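You operate a simulated robot arm through the tools that you are given. There is no shell and no other tool. Be economical: measure what you need, move in short steps, check, and stop when the job is done.

The job below is to be done with a simulated robot arm. You get a single attempt, and the scene is never put back.

TASK
Swap the brown board in the blue pocket for the white board.
Fine: lock lever free first, brown board in the TRIED holder, lever locked at the end. Where these are worked on the way, their far stop is far enough and under half their travel is too little: lock lever of the blue pocket.

Only the result counts: the job must be done as asked and must still hold three seconds after the hand-in. Knocking over, shifting, dropping, spilling or breaking anything else fails it.

THE ROBOT
A 6-joint arm with a two-finger parallel gripper, fixed in place. Base frame: the origin is at the foot of the arm, x ahead of it, y to its left, z up; the work surface is at about z = 760. Readings come in mm, rad, newtons and seconds.
With the tool pointing down near the work surface it reaches from about 300 to 740 mm from the base axis. Its first joint turns from -1.152 to 1.152 rad. Payload 2.45 kg.
The tool frame sits at the grasp point between the pads (the TCP): z along the fingers, y along the line on which they close. The tips reach 24 mm beyond it. Largest opening 68 mm; finger width 17, thickness 10; the body of the gripper, 40 by 70 mm, starts 41 mm behind the TCP.
Orientation is that of the tool frame in the base frame, as a unit quaternion [x, y, z, w]. With the fingers straight down and closing along the base's y, the tool's x points along the base's -x, its y along +y and its z along -z.

THE INTERFACE
- The arm moves only by the tool move_arm. Its argument "plan" is a list of rows, each an object of numbers (a shift or turn left out is 0, a gripper value left out holds the last): "tx", "ty", "tz": the shift along the base's x, y, z in units of 300 mm (1.0 is 300 mm); "wx", "wy", "wz": the turn, a rotation vector about the base's x, y, z in units of 180 degrees (1.0 is 180 degrees). In form: [{"tx": .., "ty": .., "tz": .., "wx": .., "wy": .., "wz": ..}, ...]. A call has 1 to 10 rows; each row is the pose to reach, as a shift and turn from the pose commanded when the call began. "claw" is the closure in counts, from 0 (fully open) to 255 (shut), set as the call begins (left out, the last holds). A call with a number of a shift or a turn outside -1 to 1 is refused whole. A row lasts 0.2 s, in which the tool goes at most 50 mm and 0.15 rad; a call with a longer step from one row to the next is refused whole, and so is a gripper value outside its range. A pose out of reach is approached as far as the arm can. The call stops where the force on the tool passes 90 N (or 10 N more than at its start, if that is more) or the arm is blocked; 0.2 s more then pass. Each finger travels about 108 mm/s and halts on what it meets, pressing with about 35 N; the grip force reading is that of the motor and also rises with nothing between the fingers. The clock runs only during rows and for 0.2 s after the last one: add rows that repeat a pose to give the fingers time. The reply holds the time, the measured pose of the TCP, the force on the tool along the base axes, the opening and the grip force, in the units named above and with some noise, with the torque about the TCP (base axes, N m) and any sound that the robot's microphone picked up, and new pictures: "pictures" is both (left out), scene, wrist or none.
- Cameras (640 x 400 px; columns grow to the right, rows downward): "scene" is fixed at [168.2, 437.2, 1439.7]; the picture's right is [-0.60, -0.80, 0.00], its down [-0.64, 0.48, -0.60] and it looks along [0.48, -0.36, -0.80] (base axes); focal length 335 px, centre (320, 200). "wrist" rides on the gripper at [84, 11, -75] in the tool frame; the picture's right is [-0.13, 0.99, 0.00], its down [-0.60, -0.08, -0.79] and it looks along [-0.79, -0.10, 0.61] (tool axes); focal length 251 px, centre (320, 200). There is no depth. A picture from a camera that has moved, and an enlarged one, comes with that camera's place and axes in the base frame and with its lens.
- inspect(camera, box): a new picture of the part [left, top, right, bottom] of that camera's present view, enlarged. No time passes.
- job_done(): hands the job in; it is judged then, once.

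Go step by step. Nothing tells you positions but the pictures and the camera data: compare them with the known pose of the tool, close in by small moves and look again before you grip or let go. The budget is 120 turns and 200 pictures, counting those below and the enlarged ones. Unless the task says otherwise, let go and move clear before handing in, and close with one line.

The tools are called after "Request:" by a JSON object that holds its "method" and its "body". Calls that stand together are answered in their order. move_arm: Moves the arm, as the interface text tells. Its arguments: {"type":"object","properties":{"plan":{"type":"array","items":{"type":"object","properties":{"tx":{"type":"number"},"ty":{"type":"number"},"tz":{"type":"number"},"wx":{"type":"number"},"wy":{"type":"number"},"wz":{"type":"number"}}}},"claw":{"type":"number"},"pictures":{"type":"string","enum":["both","scene","wrist","none"]}},"required":["plan"]} The other tools are called the same way: inspect (camera, box) takes an enlarged picture of a part of a camera's view; job_done () hands the job in.

At the start:

```text
time_s: 0.0
tcp_pos: [318.5, 234.0, 1077.2]
tcp_rot: [-0.002, 1.0, 0.0, -0.001]
contact_force: [-0.5, 0.8, 0.9]
ft_torque: [0.01, -0.03, 0.04]
grip_width: 68.0
grip_force: 0.0
```

scene: 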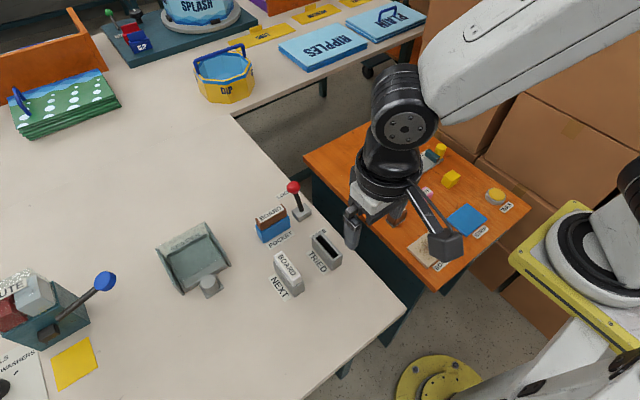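
wrist: 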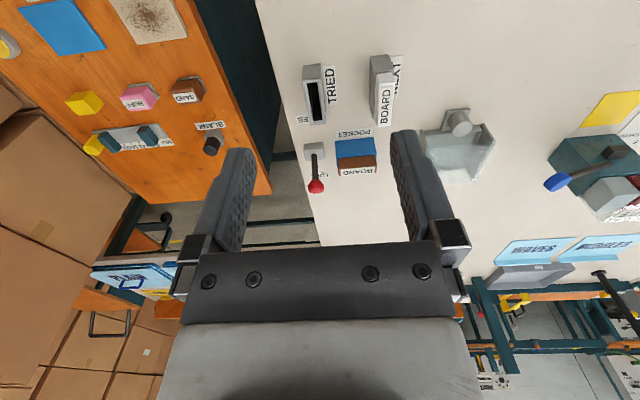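

I see the blue pocket holding a brown board, a red-knobbed lever beside it, an empty TRIED holder, and the white board in the NEXT holder. I'll enlarge both views to measure them.

Request:
{"method": "inspect", "body": {"camera": "scene", "box": [230, 170, 360, 310]}}

Request:
{"method": "inspect", "body": {"camera": "wrist", "box": [280, 40, 420, 200]}}

```text
2.86 times, centred on (295, 240) of scene
camera zoom: at [168.2, 437.2, 1439.7], right [-0.6, -0.8, 0.0], down [-0.64, 0.48, -0.6], along [0.48, -0.36, -0.8], focal length 956 px, centre (391, 86)
```

zoom: 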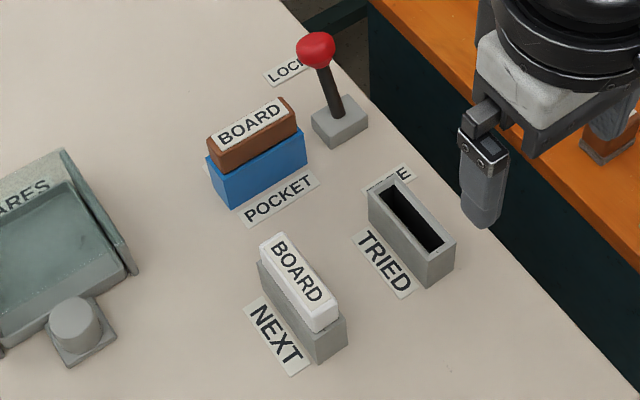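

```text
2.50 times, centred on (350, 120) of wrist
camera zoom: at [234.8, 244.1, 1152.2], right [0.13, 0.99, 0.0], down [0.6, -0.08, 0.79], along [0.79, -0.1, -0.61], focal length 629 px, centre (245, 400)
```

zoom: 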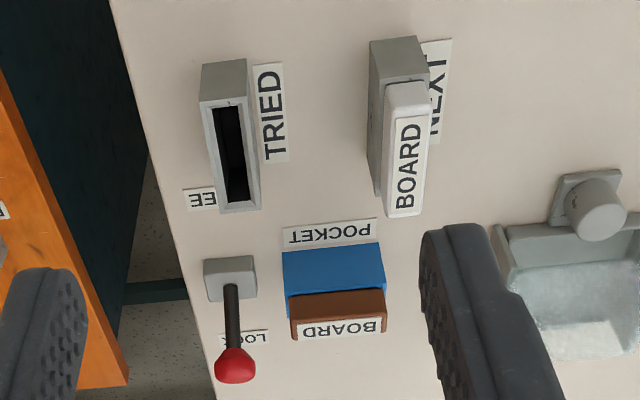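

The lever leans towards LOCK (+x), with its knob at about (591, 194, 843) and pivot near x=563. I'll close the fingers and move high above the far side of the knob.

Request:
{"method": "move_arm", "body": {"plan": [{"tx": 0.138, "ty": -0.019, "tz": -0.048}, {"tx": 0.276, "ty": -0.038, "tz": -0.095}, {"tx": 0.414, "ty": -0.057, "tz": -0.143}, {"tx": 0.552, "ty": -0.076, "tz": -0.19}, {"tx": 0.69, "ty": -0.095, "tz": -0.238}, {"tx": 0.828, "ty": -0.114, "tz": -0.286}, {"tx": 0.966, "ty": -0.133, "tz": -0.333}, {"tx": 0.966, "ty": -0.133, "tz": -0.333}], "claw": 255}}

```text
time_s: 1.8
tcp_pos: [608.2, 194.5, 978.7]
tcp_rot: [0.0, 1.0, 0.001, 0.0]
contact_force: [0.0, 0.2, 0.6]
ft_torque: [0.02, -0.03, 0.01]
grip_width: 0.0
grip_force: 23.8
camera wrist: at [524.6, 203.9, 1054.0], right [0.13, 0.99, 0.0], down [0.6, -0.08, 0.79], along [0.79, -0.1, -0.61], focal length 251 px, centre (320, 200)
```

scene: 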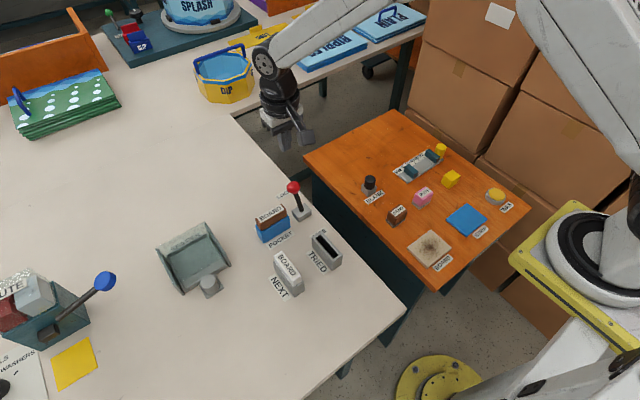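
wrist: 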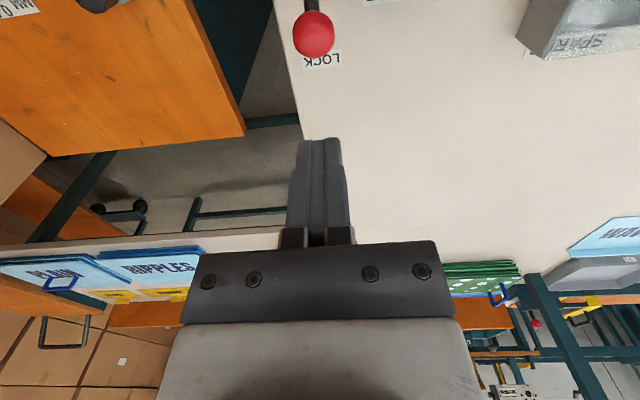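

The knob is at about (595, 191, 843) with a radius of about 14 mm. I'll go beyond it to x≈642 and come down to knob height.

Request:
{"method": "move_arm", "body": {"plan": [{"tx": 0.12, "ty": -0.01, "tz": 0}, {"tx": 0.12, "ty": -0.01, "tz": -0.15}, {"tx": 0.12, "ty": -0.01, "tz": -0.3}, {"tx": 0.12, "ty": -0.01, "tz": -0.43}, {"tx": 0.12, "ty": -0.01, "tz": -0.43}]}}

```text
time_s: 3.0
tcp_pos: [644.1, 189.7, 847.1]
tcp_rot: [0.0, 1.0, 0.001, 0.002]
contact_force: [0.1, -0.7, 0.0]
ft_torque: [-0.01, 0.0, -0.03]
grip_width: 0.1
grip_force: 23.9
camera wrist: at [560.7, 200.0, 922.4], right [0.13, 0.99, 0.0], down [0.6, -0.08, 0.79], along [0.79, -0.1, -0.61], focal length 251 px, centre (320, 200)
```

scene: 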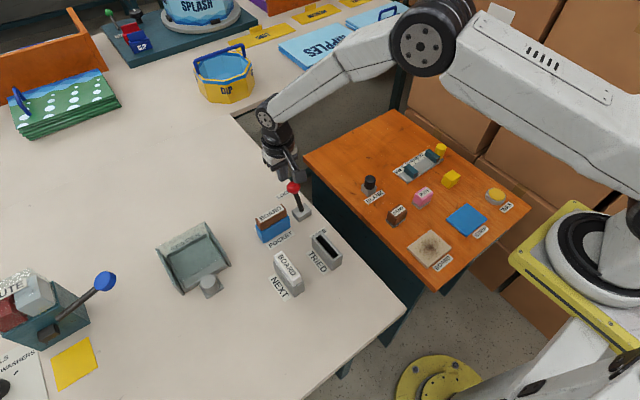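
wrist: 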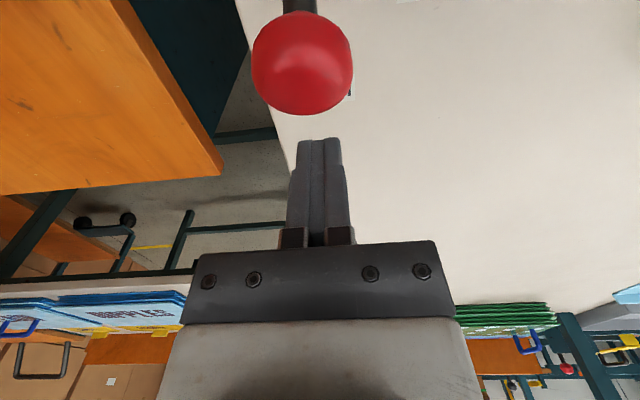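

The knob checks out at (596, 190). Now I'll push it slowly in -x towards FREE.

Request:
{"method": "move_arm", "body": {"plan": [{"tx": -0.05}, {"tx": -0.09}, {"tx": -0.13}, {"tx": -0.17}, {"tx": -0.21}, {"tx": -0.25}, {"tx": -0.28}]}}

```text
time_s: 4.6
tcp_pos: [564.7, 190.4, 850.4]
tcp_rot: [0.0, 1.0, 0.003, 0.008]
contact_force: [30.7, -4.9, -7.9]
ft_torque: [0.19, -0.38, 0.08]
grip_width: 0.1
grip_force: 22.8
camera wrist: at [480.6, 201.3, 923.8], right [0.13, 0.99, 0.01], down [0.59, -0.08, 0.8], along [0.8, -0.1, -0.6], focal length 251 px, centre (320, 200)
```

scene: 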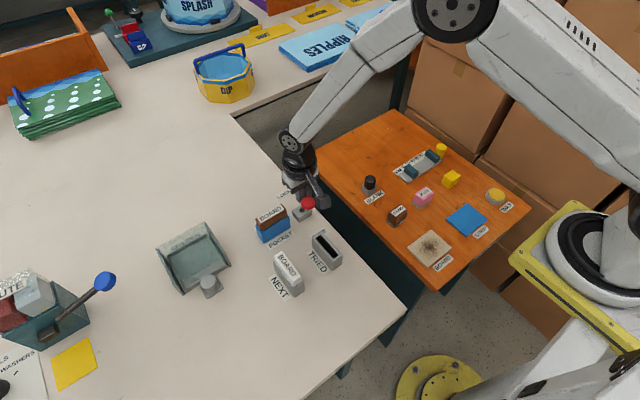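
wrist: 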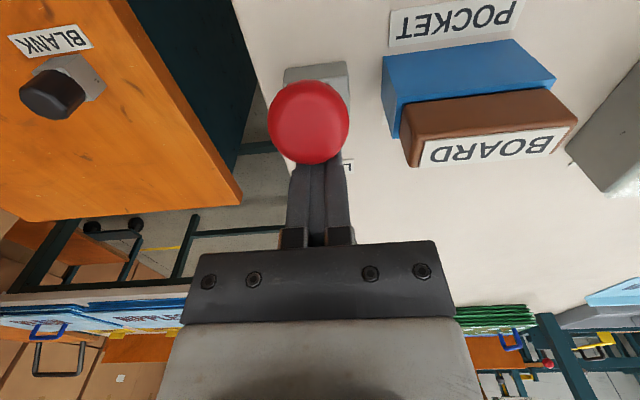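

The knob is now about vertical or just past it (x≈545), resisting with roughly 30 N. I'll keep pushing in small steps towards the stop.

Request:
{"method": "move_arm", "body": {"plan": [{"tx": -0.03}, {"tx": -0.06}, {"tx": -0.08}]}}

```text
time_s: 5.3
tcp_pos: [565.0, 196.7, 858.7]
tcp_rot: [0.002, 0.999, 0.015, 0.034]
contact_force: [11.1, 2.1, 5.3]
ft_torque: [-0.08, -0.19, -0.02]
grip_width: 0.1
grip_force: 23.4
stopped in row 3: the force on the tool passed its limit at 91 N (the readings are from after the stop); the commanded pose is now the measured one
camera wrist: at [475.5, 205.8, 927.9], right [0.13, 0.99, 0.04], down [0.55, -0.1, 0.83], along [0.83, -0.09, -0.56], focal length 251 px, centre (320, 200)
```

scene: 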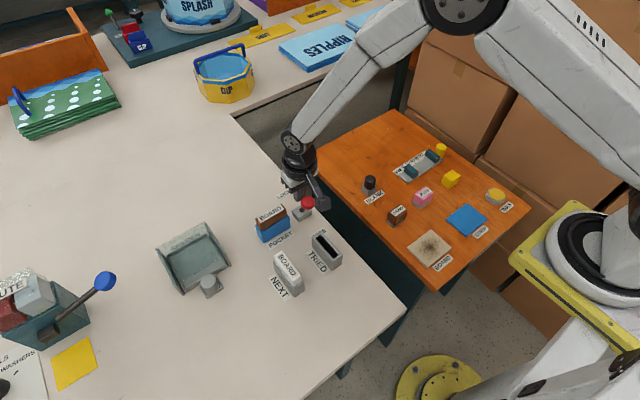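
wrist: 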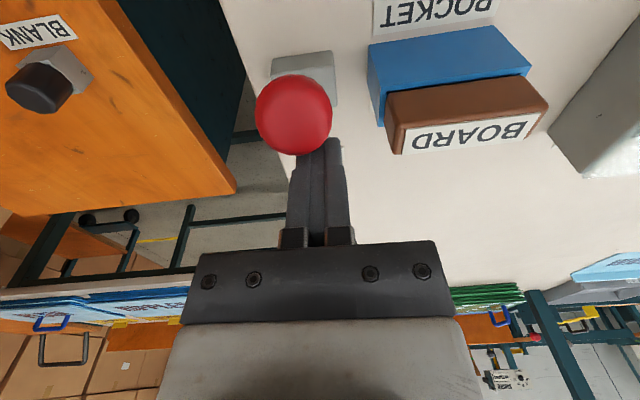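

The force passed 90 N at the stop, so the lever should be at FREE. I'll back off, rise, straighten the tool and look.

Request:
{"method": "move_arm", "body": {"plan": [{"tx": 0.1}, {"tx": 0.15, "wx": -0.0095, "wy": 0.0216}, {"tx": 0.15, "tz": 0.15, "wx": -0.0095, "wy": 0.0216}, {"tx": 0.1, "tz": 0.3, "wx": -0.0095, "wy": 0.0216}, {"tx": 0, "tz": 0.4, "wx": -0.0095, "wy": 0.0216}, {"tx": -0.15, "tz": 0.4, "wx": -0.0095, "wy": 0.0216}, {"tx": -0.3, "tz": 0.4, "wx": -0.0095, "wy": 0.0216}, {"tx": -0.3, "tz": 0.4, "wx": -0.0095, "wy": 0.0216}], "claw": 0}}

Request:
{"method": "inspect", "body": {"camera": "scene", "box": [230, 170, 360, 310]}}

```text
time_s: 7.1
tcp_pos: [471.5, 195.8, 976.3]
tcp_rot: [0.002, 1.0, -0.003, -0.004]
contact_force: [0.1, 0.1, -0.2]
ft_torque: [0.0, 0.01, 0.01]
grip_width: 67.7
grip_force: 0.0
camera wrist: at [388.9, 207.2, 1051.7], right [0.13, 0.99, -0.01], down [0.61, -0.08, 0.79], along [0.78, -0.11, -0.61], focal length 251 px, centre (320, 200)
```

scene: 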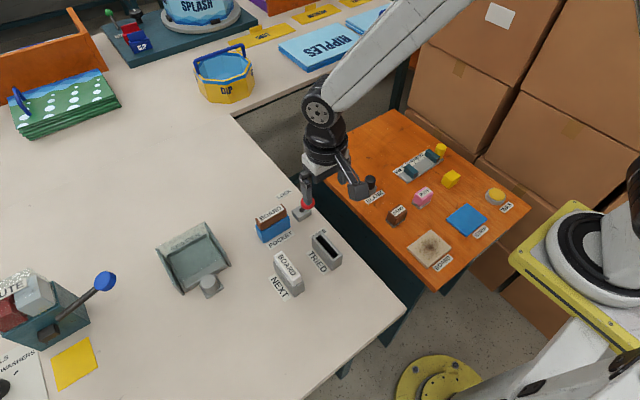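
wrist: 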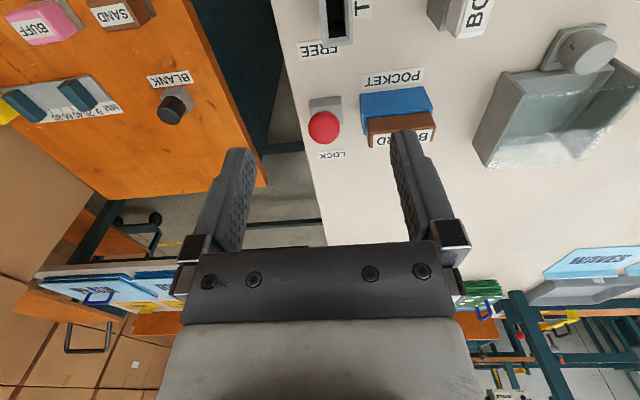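

```text
2.86 times, centred on (295, 240) of scene
camera zoom: at [168.2, 437.2, 1439.7], right [-0.6, -0.8, 0.0], down [-0.64, 0.48, -0.6], along [0.48, -0.36, -0.8], focal length 956 px, centre (391, 86)
```

zoom: 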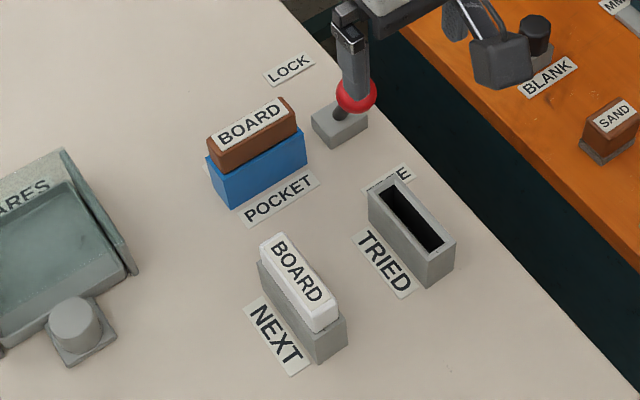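

The knob is now at about x=534, a mirror image of where it started, so the lever is free. Next I'll go over the pocket while turning the tool 90° so the fingers close along x.

Request:
{"method": "move_arm", "body": {"plan": [{"tx": 0.032, "ty": 0.026, "wz": 0.046}, {"tx": 0.065, "ty": 0.052, "wz": 0.092}, {"tx": 0.097, "ty": 0.077, "wz": 0.138}, {"tx": 0.13, "ty": 0.103, "wz": 0.184}, {"tx": 0.162, "ty": 0.129, "wz": 0.23}, {"tx": 0.195, "ty": 0.155, "wz": 0.276}, {"tx": 0.227, "ty": 0.18, "wz": 0.322}, {"tx": 0.26, "ty": 0.206, "wz": 0.368}, {"tx": 0.292, "ty": 0.232, "wz": 0.414}, {"tx": 0.325, "ty": 0.258, "wz": 0.46}], "pictures": "none"}}

Request:
{"method": "move_arm", "body": {"plan": [{"wz": 0.04}, {"wz": 0.04}]}}

```text
time_s: 9.3
tcp_pos: [568.4, 273.2, 976.8]
tcp_rot: [-0.661, 0.75, -0.005, -0.001]
contact_force: [0.3, 0.9, -0.4]
ft_torque: [0.05, -0.01, -0.03]
grip_width: 68.2
grip_force: 0.1
```

```text
time_s: 9.9
tcp_pos: [570.0, 273.7, 976.1]
tcp_rot: [-0.706, 0.708, -0.005, 0.0]
contact_force: [1.2, -0.7, -0.8]
ft_torque: [-0.02, -0.03, 0.02]
grip_width: 67.8
grip_force: 0.0
camera wrist: at [557.7, 188.9, 1051.5], right [-0.99, 0.13, -0.01], down [0.08, 0.61, 0.79], along [0.11, 0.78, -0.61], focal length 251 px, centre (320, 200)
```

scene: 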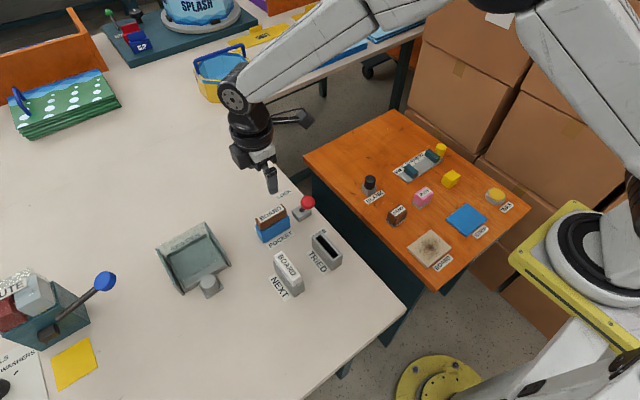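
wrist: 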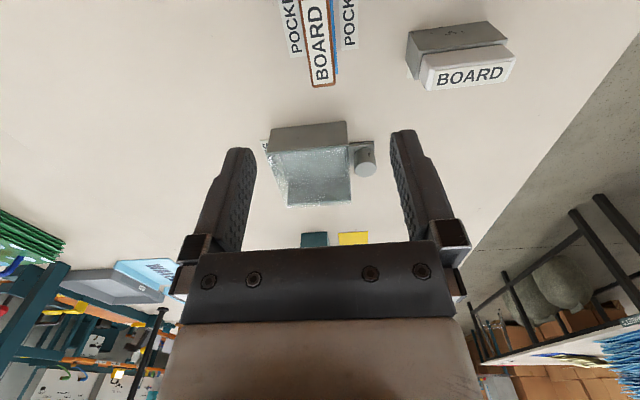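

The tool is over the pocket. I'll enlarge the wrist view of the board.

Request:
{"method": "inspect", "body": {"camera": "wrist", "box": [270, 0, 370, 100]}}

Request:
{"method": "inspect", "body": {"camera": "wrist", "box": [390, 0, 540, 110]}}

Request:
{"method": "inspect", "body": {"camera": "scene", "box": [245, 190, 325, 250]}}

Request:
{"method": "inspect", "body": {"camera": "scene", "box": [260, 220, 350, 310]}}

```text
4.00 times, centred on (320, 50) of wrist
camera zoom: at [557.7, 188.9, 1051.5], right [-0.99, 0.13, -0.01], down [0.08, 0.61, 0.79], along [0.11, 0.78, -0.61], focal length 1006 px, centre (320, 800)
```

zoom: 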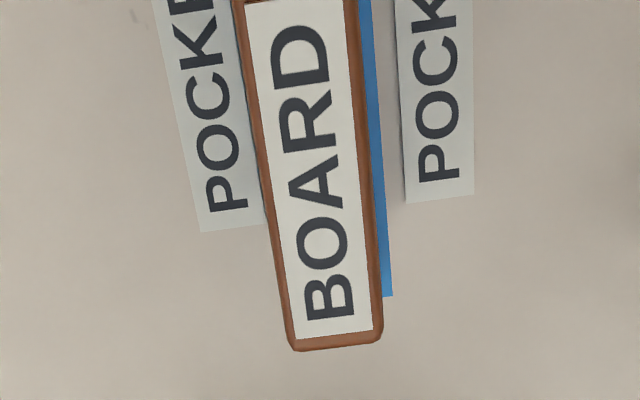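

```text
3.64 times, centred on (465, 55) of wrist
camera zoom: at [557.7, 188.9, 1051.5], right [-0.99, 0.13, -0.01], down [0.08, 0.61, 0.79], along [0.11, 0.78, -0.61], focal length 914 px, centre (-207, 727)
```

zoom: 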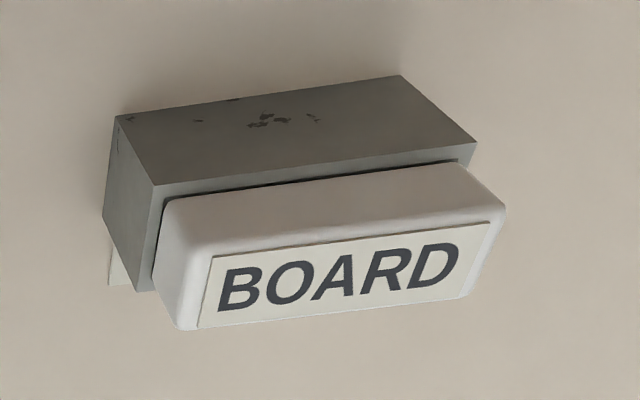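

```text
6.67 times, centred on (285, 220) of scene
camera zoom: at [168.2, 437.2, 1439.7], right [-0.6, -0.8, 0.0], down [-0.64, 0.48, -0.6], along [0.48, -0.36, -0.8], focal length 2232 px, centre (553, 67)
```

zoom: 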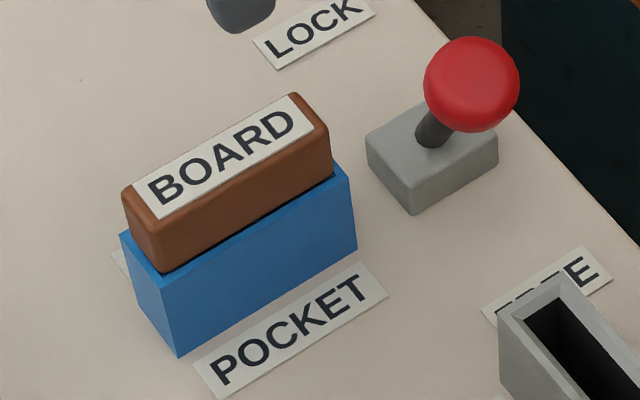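

```text
4.44 times, centred on (305, 265) of scene
camera zoom: at [168.2, 437.2, 1439.7], right [-0.6, -0.8, 0.0], down [-0.64, 0.48, -0.6], along [0.48, -0.36, -0.8], focal length 1488 px, centre (387, -89)
```

zoom: 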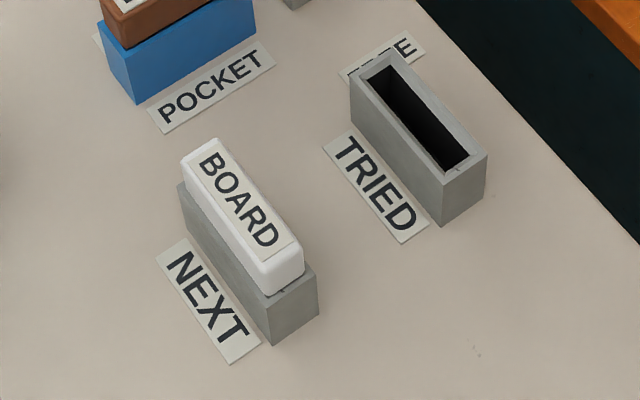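

The brown board stands about 18 mm above the pocket rim (rim z≈813, top z≈831) and is centred near x≈568, y≈271. I'll straighten the tool and come down above it to check alignment.

Request:
{"method": "move_arm", "body": {"plan": [{"ty": -0.008, "tz": -0.14, "wx": 0.0023, "wy": 0.0023}, {"ty": -0.008, "tz": -0.29, "wx": 0.0023, "wy": 0.0023}, {"ty": -0.008, "tz": -0.29, "wx": 0.0023, "wy": 0.0023}]}}

Request:
{"method": "inspect", "body": {"camera": "wrist", "box": [240, 20, 400, 180]}}

Request:
{"method": "inspect", "body": {"camera": "scene", "box": [245, 170, 325, 250]}}

```text
time_s: 10.7
tcp_pos: [569.7, 270.6, 890.7]
tcp_rot: [-0.705, 0.709, 0.001, -0.001]
contact_force: [0.3, -0.3, 0.6]
ft_torque: [0.03, 0.0, -0.02]
grip_width: 68.0
grip_force: 0.2
camera wrist: at [559.4, 186.4, 964.4], right [-0.99, 0.13, 0.0], down [0.08, 0.6, 0.79], along [0.1, 0.79, -0.61], focal length 251 px, centre (320, 200)
```

scene: 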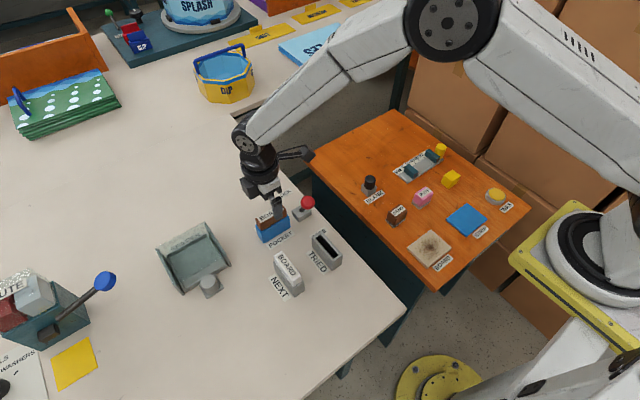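
wrist: 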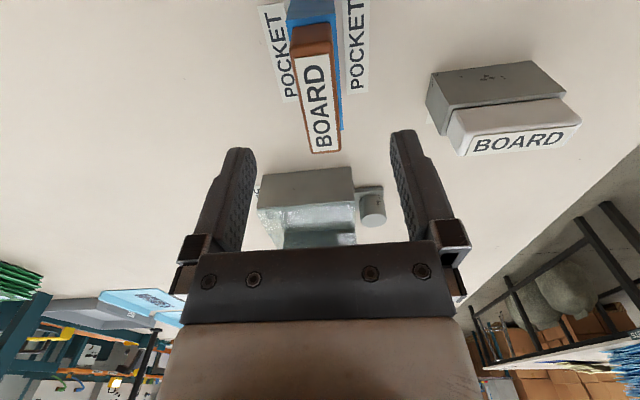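

```text
2.50 times, centred on (320, 100) of wrist
camera zoom: at [559.4, 186.4, 964.4], right [-0.99, 0.13, 0.0], down [0.08, 0.6, 0.79], along [0.1, 0.79, -0.61], focal length 629 px, centre (320, 450)
```

zoom: 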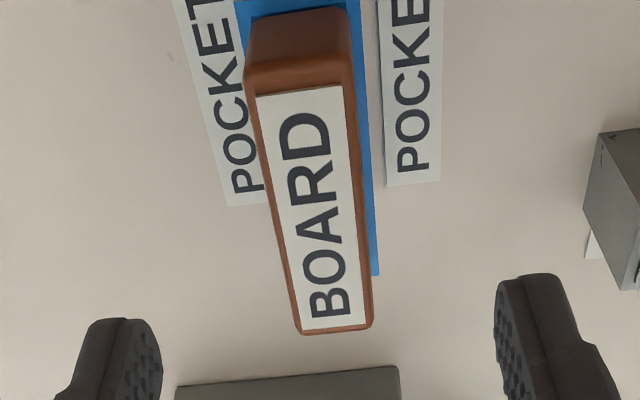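

```text
5.00 times, centred on (285, 210) of scene
camera zoom: at [168.2, 437.2, 1439.7], right [-0.6, -0.8, 0.0], down [-0.64, 0.48, -0.6], along [0.48, -0.36, -0.8], focal length 1674 px, centre (495, 150)
```

zoom: 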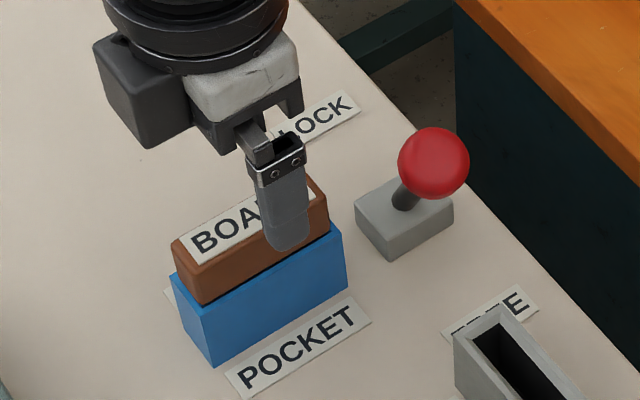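

The board is centred at about (570, 273) under the tool, 20 mm thick and parallel to y. I'll lower to z≈841 so the tips stay just above the rim.

Request:
{"method": "move_arm", "body": {"plan": [{"ty": 0.008, "tz": -0.1}, {"ty": 0.008, "tz": -0.163}, {"ty": 0.008, "tz": -0.163}]}}

Request:
{"method": "inspect", "body": {"camera": "wrist", "box": [230, 60, 410, 200]}}

Request:
{"method": "inspect", "body": {"camera": "scene", "box": [245, 190, 325, 250]}}

```text
time_s: 11.5
tcp_pos: [570.2, 273.9, 840.5]
tcp_rot: [-0.706, 0.708, 0.001, -0.002]
contact_force: [-0.5, 0.3, 1.0]
ft_torque: [-0.02, 0.01, 0.03]
grip_width: 67.9
grip_force: 0.1
camera wrist: at [559.0, 188.0, 914.7], right [-0.99, 0.13, 0.0], down [0.08, 0.6, 0.79], along [0.1, 0.79, -0.61], focal length 251 px, centre (320, 200)
```

scene: 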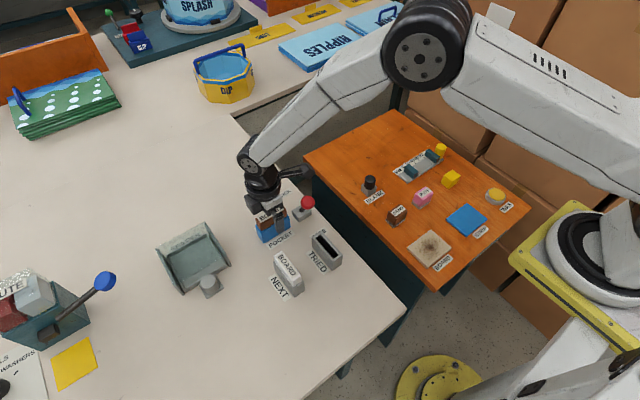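
wrist: 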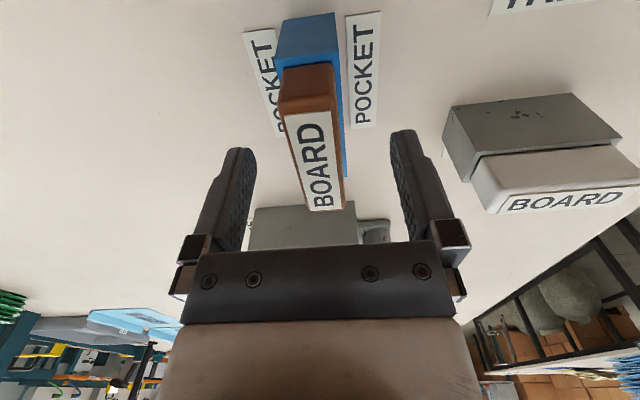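

```text
2.86 times, centred on (320, 130) of wrist
camera zoom: at [559.0, 188.0, 914.7], right [-0.99, 0.13, 0.0], down [0.08, 0.6, 0.79], along [0.1, 0.79, -0.61], focal length 718 px, centre (320, 400)
```

zoom: 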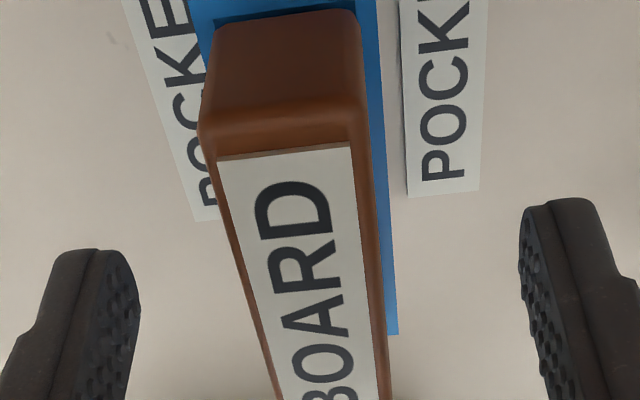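

```text
6.67 times, centred on (285, 220) of scene
camera zoom: at [168.2, 437.2, 1439.7], right [-0.6, -0.8, 0.0], down [-0.64, 0.48, -0.6], along [0.48, -0.36, -0.8], focal length 2232 px, centre (553, 67)
```

zoom: 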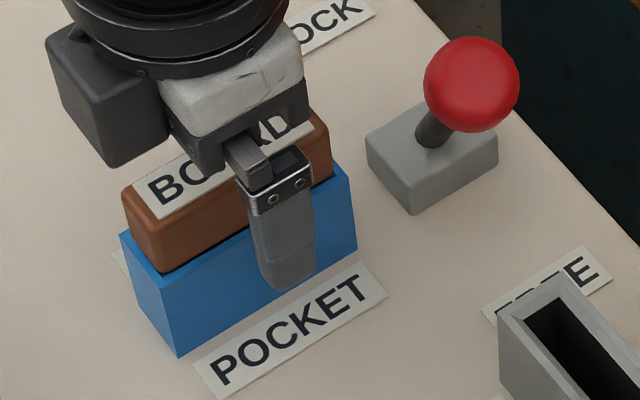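

The tips are just clear of the rim on both sides of the board. Closing the fingers.

Request:
{"method": "move_arm", "body": {"plan": [{}, {}, {}, {}], "claw": 255}}

Request:
{"method": "inspect", "body": {"camera": "wrist", "box": [230, 60, 410, 200]}}

```text
time_s: 12.5
tcp_pos: [569.3, 271.6, 840.2]
tcp_rot: [-0.706, 0.708, 0.001, -0.001]
contact_force: [1.8, -1.2, -0.5]
ft_torque: [-0.02, -0.05, 0.02]
grip_width: 21.0
grip_force: 34.6
camera wrist: at [558.9, 187.9, 915.0], right [-0.99, 0.13, 0.0], down [0.08, 0.6, 0.79], along [0.1, 0.79, -0.61], focal length 251 px, centre (320, 200)
```

scene: 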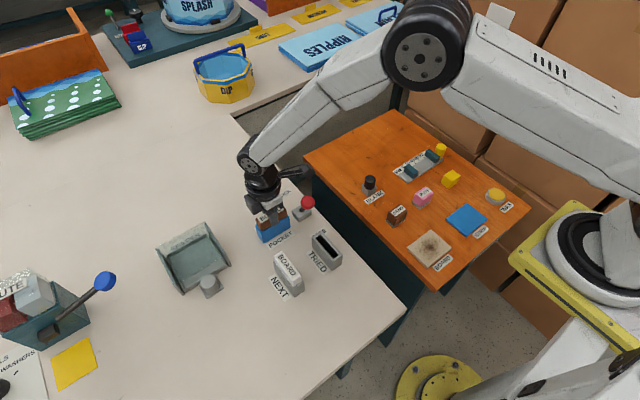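
wrist: 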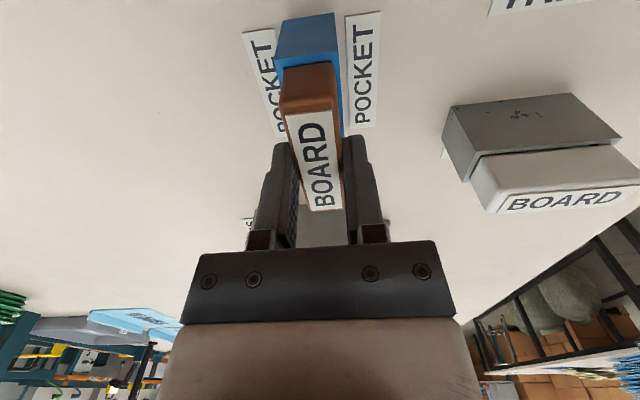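

```text
2.86 times, centred on (320, 130) of wrist
camera zoom: at [558.9, 187.9, 915.0], right [-0.99, 0.13, 0.0], down [0.08, 0.6, 0.79], along [0.1, 0.79, -0.61], focal length 718 px, centre (320, 400)
```

zoom: 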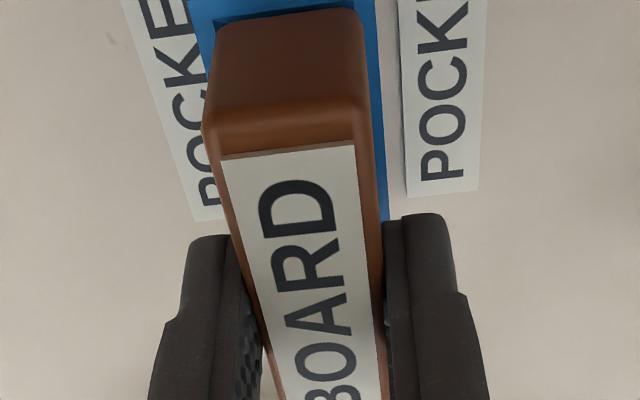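

The board is gripped at 21 mm. Now I'll lift it straight up, gently at first.

Request:
{"method": "move_arm", "body": {"plan": [{"tz": 0.03}, {"tz": 0.08}, {"tz": 0.15}, {"tz": 0.25}, {"tz": 0.37}, {"tz": 0.37}]}}

Request:
{"method": "inspect", "body": {"camera": "scene", "box": [225, 130, 365, 270]}}

```text
time_s: 13.9
tcp_pos: [569.5, 272.9, 952.0]
tcp_rot: [-0.706, 0.709, 0.002, -0.001]
contact_force: [0.0, -0.1, -0.6]
ft_torque: [0.0, 0.0, -0.01]
grip_width: 20.9
grip_force: 34.7
camera wrist: at [559.2, 188.8, 1027.0], right [-0.99, 0.13, 0.0], down [0.08, 0.6, 0.79], along [0.1, 0.79, -0.61], focal length 251 px, centre (320, 200)
```

scene: 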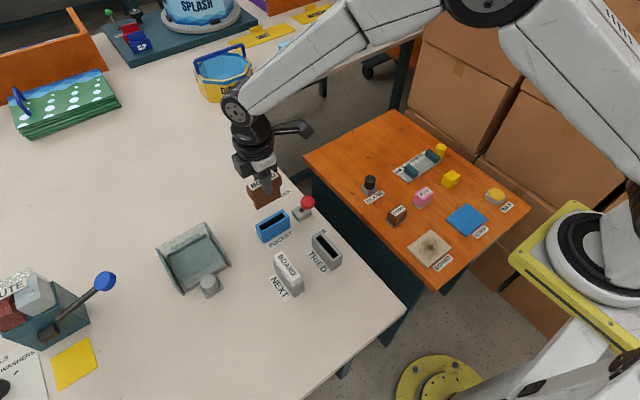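
wrist: 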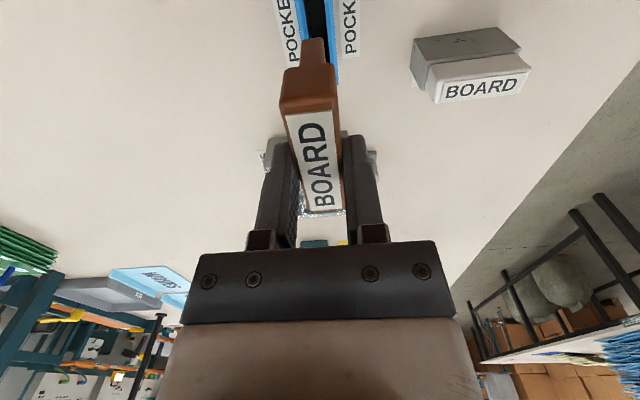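

```text
2.86 times, centred on (295, 200) of scene
camera zoom: at [168.2, 437.2, 1439.7], right [-0.6, -0.8, 0.0], down [-0.64, 0.48, -0.6], along [0.48, -0.36, -0.8], focal length 956 px, centre (391, 200)
```

zoom: 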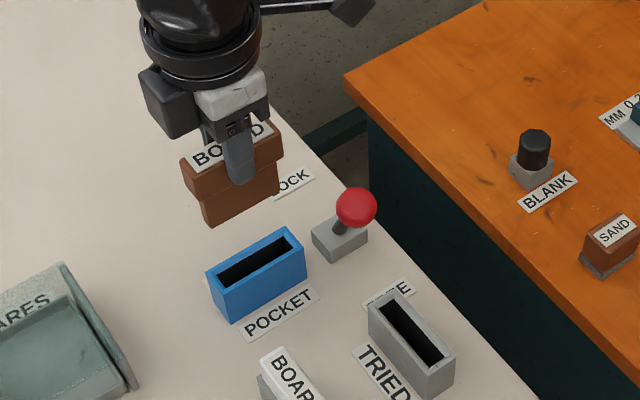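

The board is out: a head that rests on the rim, with a narrower blade below. I'll turn -90° and pause at about (420, 265) to measure both TRIED and NEXT with the wrist camera.

Request:
{"method": "move_arm", "body": {"plan": [{"tx": -0.05, "ty": -0.003, "tz": 0.027, "wz": -0.046}, {"tx": -0.1, "ty": -0.005, "tz": 0.027, "wz": -0.092}, {"tx": -0.15, "ty": -0.008, "tz": 0.027, "wz": -0.138}, {"tx": -0.2, "ty": -0.01, "tz": 0.027, "wz": -0.184}, {"tx": -0.25, "ty": -0.013, "tz": 0.027, "wz": -0.23}, {"tx": -0.3, "ty": -0.016, "tz": 0.027, "wz": -0.276}, {"tx": -0.35, "ty": -0.019, "tz": 0.027, "wz": -0.322}, {"tx": -0.4, "ty": -0.022, "tz": 0.027, "wz": -0.368}, {"tx": -0.45, "ty": -0.025, "tz": 0.027, "wz": -0.414}, {"tx": -0.5, "ty": -0.027, "tz": 0.027, "wz": -0.46}], "pictures": "none"}}

Request:
{"method": "move_arm", "body": {"plan": [{"wz": -0.041}, {"wz": -0.041}]}}

Request:
{"method": "inspect", "body": {"camera": "wrist", "box": [220, 0, 300, 120]}}

Request:
{"method": "inspect", "body": {"camera": "wrist", "box": [330, 0, 450, 120]}}

```text
time_s: 16.1
tcp_pos: [419.2, 265.2, 961.0]
tcp_rot: [-0.06, 0.998, 0.002, 0.0]
contact_force: [0.5, 0.4, -0.6]
ft_torque: [0.02, 0.01, 0.0]
grip_width: 20.9
grip_force: 35.4
```

```text
time_s: 16.7
tcp_pos: [418.1, 265.7, 959.6]
tcp_rot: [0.004, 1.0, 0.001, 0.001]
contact_force: [-0.6, -0.2, -0.7]
ft_torque: [0.01, 0.02, 0.03]
grip_width: 21.1
grip_force: 35.1
camera wrist: at [334.5, 275.9, 1035.0], right [0.14, 0.99, 0.0], down [0.6, -0.09, 0.79], along [0.79, -0.11, -0.61], focal length 251 px, centre (320, 200)
```

scene: 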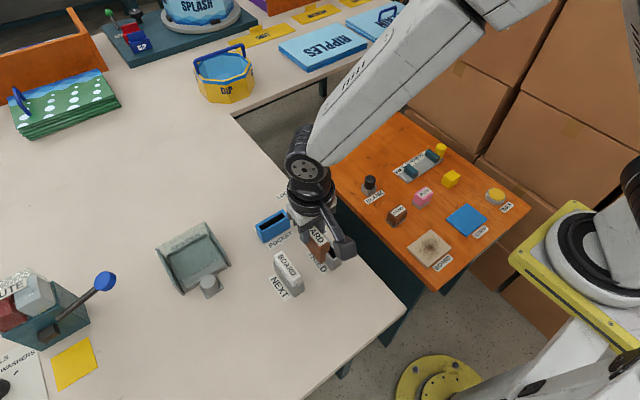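
wrist: 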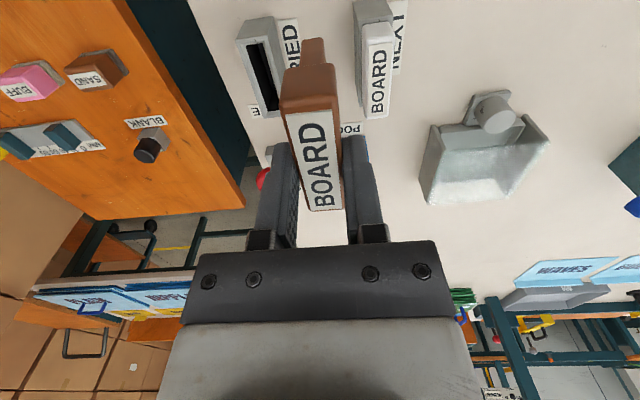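

```text
3.33 times, centred on (260, 60) of wrist
camera zoom: at [334.5, 275.9, 1035.0], right [0.14, 0.99, 0.0], down [0.6, -0.09, 0.79], along [0.79, -0.11, -0.61], focal length 838 px, centre (520, 667)
```

zoom: 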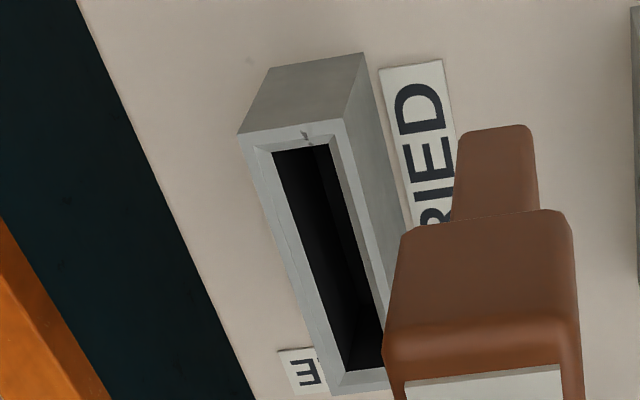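

```text
3.33 times, centred on (390, 60) of wrist
camera zoom: at [334.5, 275.9, 1035.0], right [0.14, 0.99, 0.0], down [0.6, -0.09, 0.79], along [0.79, -0.11, -0.61], focal length 838 px, centre (87, 667)
```

zoom: 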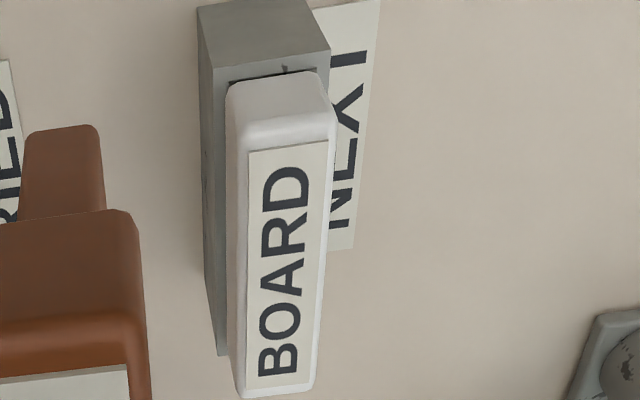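

TRIED's slot is centred at about (445.5, 210) with its rim near z≈806, and the white board is at about (448.5, 309.5). I'll move the brown board above TRIED and square the yaw.

Request:
{"method": "move_arm", "body": {"plan": [{"tx": 0.046, "ty": -0.093, "wz": 0.0025}, {"tx": 0.0913, "ty": -0.1857, "wz": 0.0025}, {"tx": 0.0913, "ty": -0.1857, "tz": -0.15, "wz": 0.0025}, {"tx": 0.0913, "ty": -0.1857, "tz": -0.19, "wz": 0.0025}, {"tx": 0.0913, "ty": -0.1857, "tz": -0.19, "wz": 0.0025}]}}

Request:
{"method": "inspect", "body": {"camera": "wrist", "box": [260, 0, 380, 120]}}

Request:
{"method": "inspect", "body": {"camera": "scene", "box": [270, 190, 370, 290]}}

```text
time_s: 17.9
tcp_pos: [445.4, 210.2, 902.3]
tcp_rot: [-0.001, 1.0, 0.0, 0.0]
contact_force: [-0.3, 0.1, 0.0]
ft_torque: [0.01, -0.03, 0.03]
grip_width: 20.9
grip_force: 35.1
camera wrist: at [362.6, 220.1, 976.9], right [0.13, 0.99, 0.0], down [0.6, -0.08, 0.79], along [0.79, -0.1, -0.61], focal length 251 px, centre (320, 200)
```

scene: 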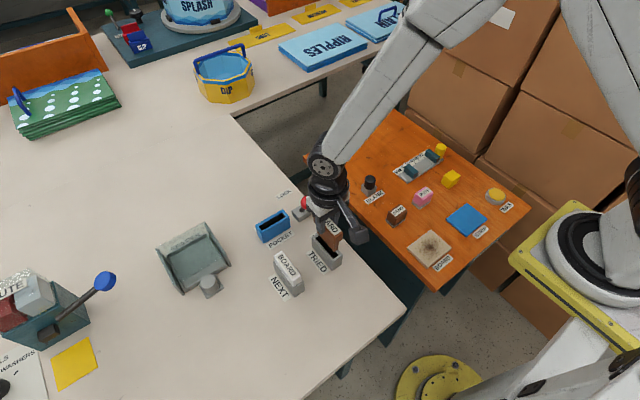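
wrist: 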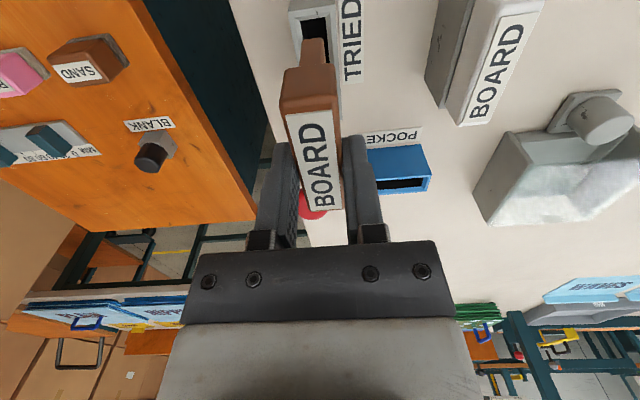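

```text
3.33 times, centred on (320, 60) of wrist
camera zoom: at [362.6, 220.1, 976.9], right [0.13, 0.99, 0.0], down [0.6, -0.08, 0.79], along [0.79, -0.1, -0.61], focal length 838 px, centre (320, 667)
```

zoom: 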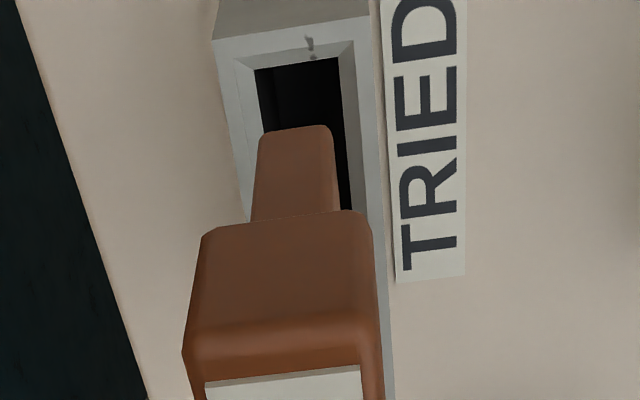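

```text
4.00 times, centred on (320, 240) of scene
camera zoom: at [168.2, 437.2, 1439.7], right [-0.6, -0.8, 0.0], down [-0.64, 0.48, -0.6], along [0.48, -0.36, -0.8], focal length 1339 px, centre (320, 40)
```

zoom: 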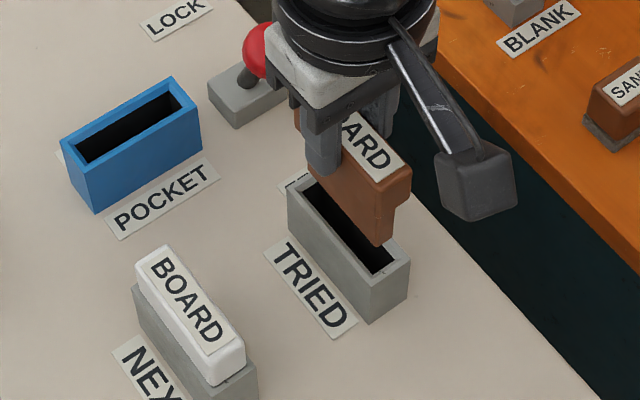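

The blade is lined up with the slot in y, and x is within about 1 mm. I'll lower until the blade enters the chamfer, watching the force.

Request:
{"method": "move_arm", "body": {"plan": [{"tx": 0.002, "tz": -0.05}, {"tx": 0.002, "tz": -0.1}, {"tx": 0.002, "tz": -0.12}, {"tx": 0.002, "tz": -0.14}, {"tx": 0.002, "tz": -0.14}]}}

Request:
{"method": "inspect", "body": {"camera": "wrist", "box": [260, 0, 380, 120]}}

Request:
{"method": "inspect", "body": {"camera": "scene", "box": [270, 190, 370, 290]}}

```text
time_s: 19.1
tcp_pos: [446.3, 209.0, 860.4]
tcp_rot: [0.0, 1.0, 0.002, 0.001]
contact_force: [0.2, -0.6, -0.5]
ft_torque: [-0.01, 0.01, -0.03]
grip_width: 20.7
grip_force: 35.0
camera wrist: at [362.7, 219.9, 935.7], right [0.13, 0.99, 0.0], down [0.6, -0.08, 0.79], along [0.79, -0.1, -0.61], focal length 251 px, centre (320, 200)
```

scene: 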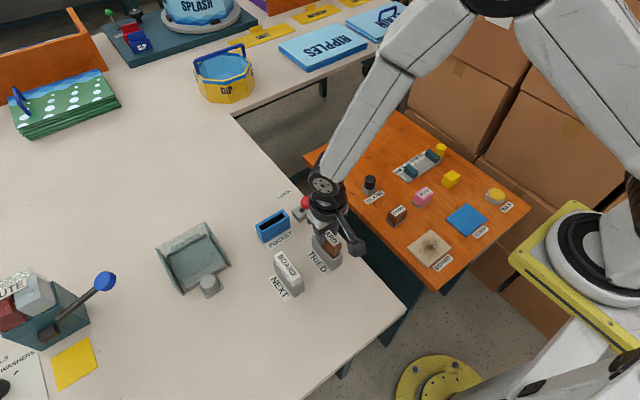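
wrist: 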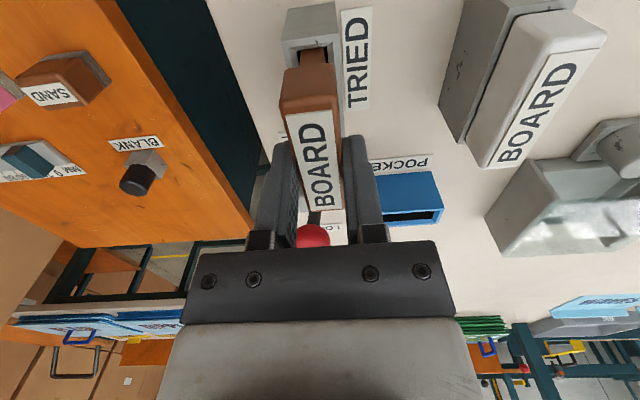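

```text
3.33 times, centred on (320, 60) of wrist
camera zoom: at [362.7, 219.9, 935.7], right [0.13, 0.99, 0.0], down [0.6, -0.08, 0.79], along [0.79, -0.1, -0.61], focal length 838 px, centre (320, 667)
```

zoom: 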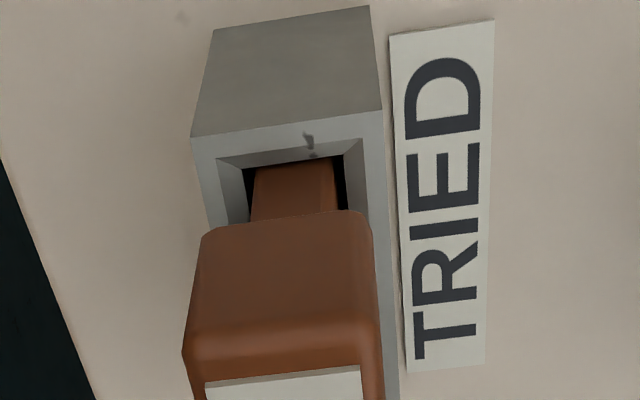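

```text
4.00 times, centred on (320, 240) of scene
camera zoom: at [168.2, 437.2, 1439.7], right [-0.6, -0.8, 0.0], down [-0.64, 0.48, -0.6], along [0.48, -0.36, -0.8], focal length 1339 px, centre (320, 40)
```

zoom: 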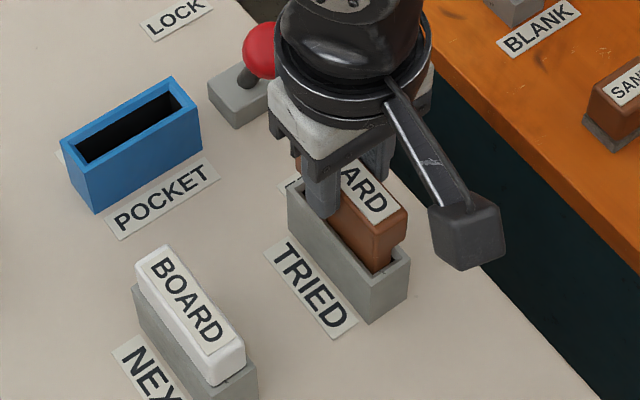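

The blade is inside the slot with no contact force. I'll lower slowly until it seats at about z≈840.

Request:
{"method": "move_arm", "body": {"plan": [{"tz": -0.02}, {"tz": -0.04}, {"tz": -0.055}, {"tz": -0.066}, {"tz": -0.066}]}}

Request:
{"method": "inspect", "body": {"camera": "wrist", "box": [260, 0, 380, 120]}}

Request:
{"method": "inspect", "body": {"camera": "scene", "box": [270, 190, 370, 290]}}

```text
time_s: 20.3
tcp_pos: [446.4, 209.5, 841.6]
tcp_rot: [0.0, 1.0, 0.001, 0.0]
contact_force: [0.7, -0.4, -0.2]
ft_torque: [0.01, 0.0, 0.01]
grip_width: 20.8
grip_force: 35.1
camera wrist: at [363.3, 218.7, 916.1], right [0.13, 0.99, 0.0], down [0.6, -0.08, 0.79], along [0.79, -0.1, -0.61], focal length 251 px, centre (320, 200)
```

scene: 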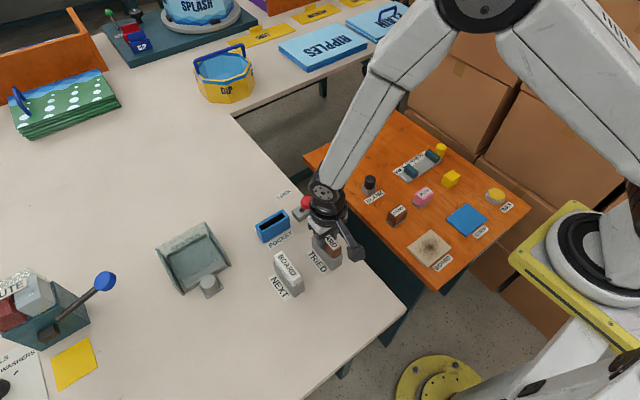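
wrist: 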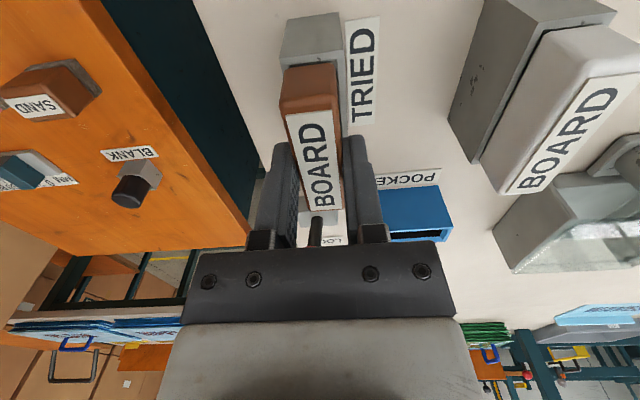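

```text
3.33 times, centred on (320, 60) of wrist
camera zoom: at [363.3, 218.7, 916.1], right [0.13, 0.99, 0.0], down [0.6, -0.08, 0.79], along [0.79, -0.1, -0.61], focal length 838 px, centre (320, 667)
```

zoom: 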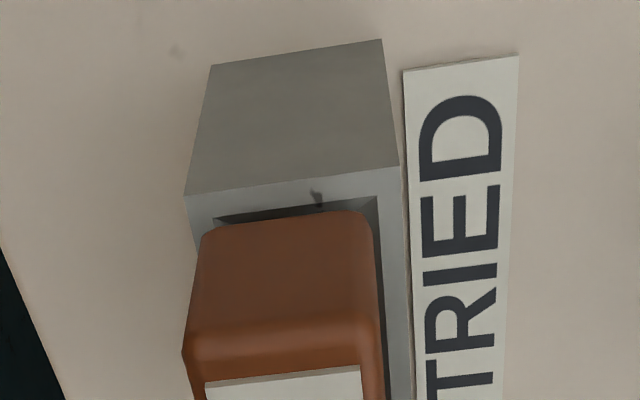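

```text
4.00 times, centred on (320, 240) of scene
camera zoom: at [168.2, 437.2, 1439.7], right [-0.6, -0.8, 0.0], down [-0.64, 0.48, -0.6], along [0.48, -0.36, -0.8], focal length 1339 px, centre (320, 40)
```

zoom: 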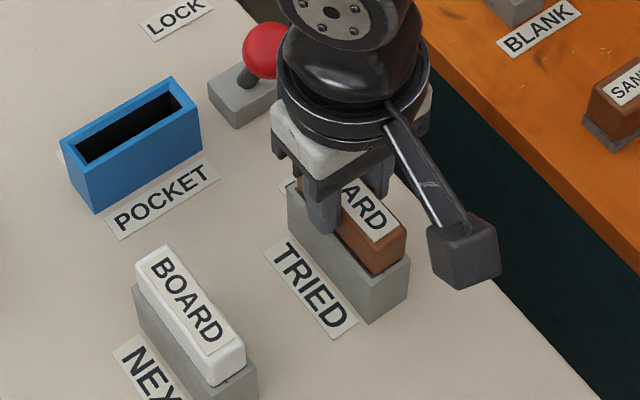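

It is almost seated and there's still no contact. A few more millimetres, slowly.

Request:
{"method": "move_arm", "body": {"plan": [{"tz": -0.004}, {"tz": -0.007}, {"tz": -0.01}, {"tz": -0.01}], "pictures": "none"}}

```text
time_s: 21.3
tcp_pos: [446.9, 207.8, 839.5]
tcp_rot: [-0.001, 1.0, 0.002, 0.001]
contact_force: [-5.2, -2.5, 33.4]
ft_torque: [-0.2, 0.64, -0.02]
grip_width: 20.7
grip_force: 34.8
```

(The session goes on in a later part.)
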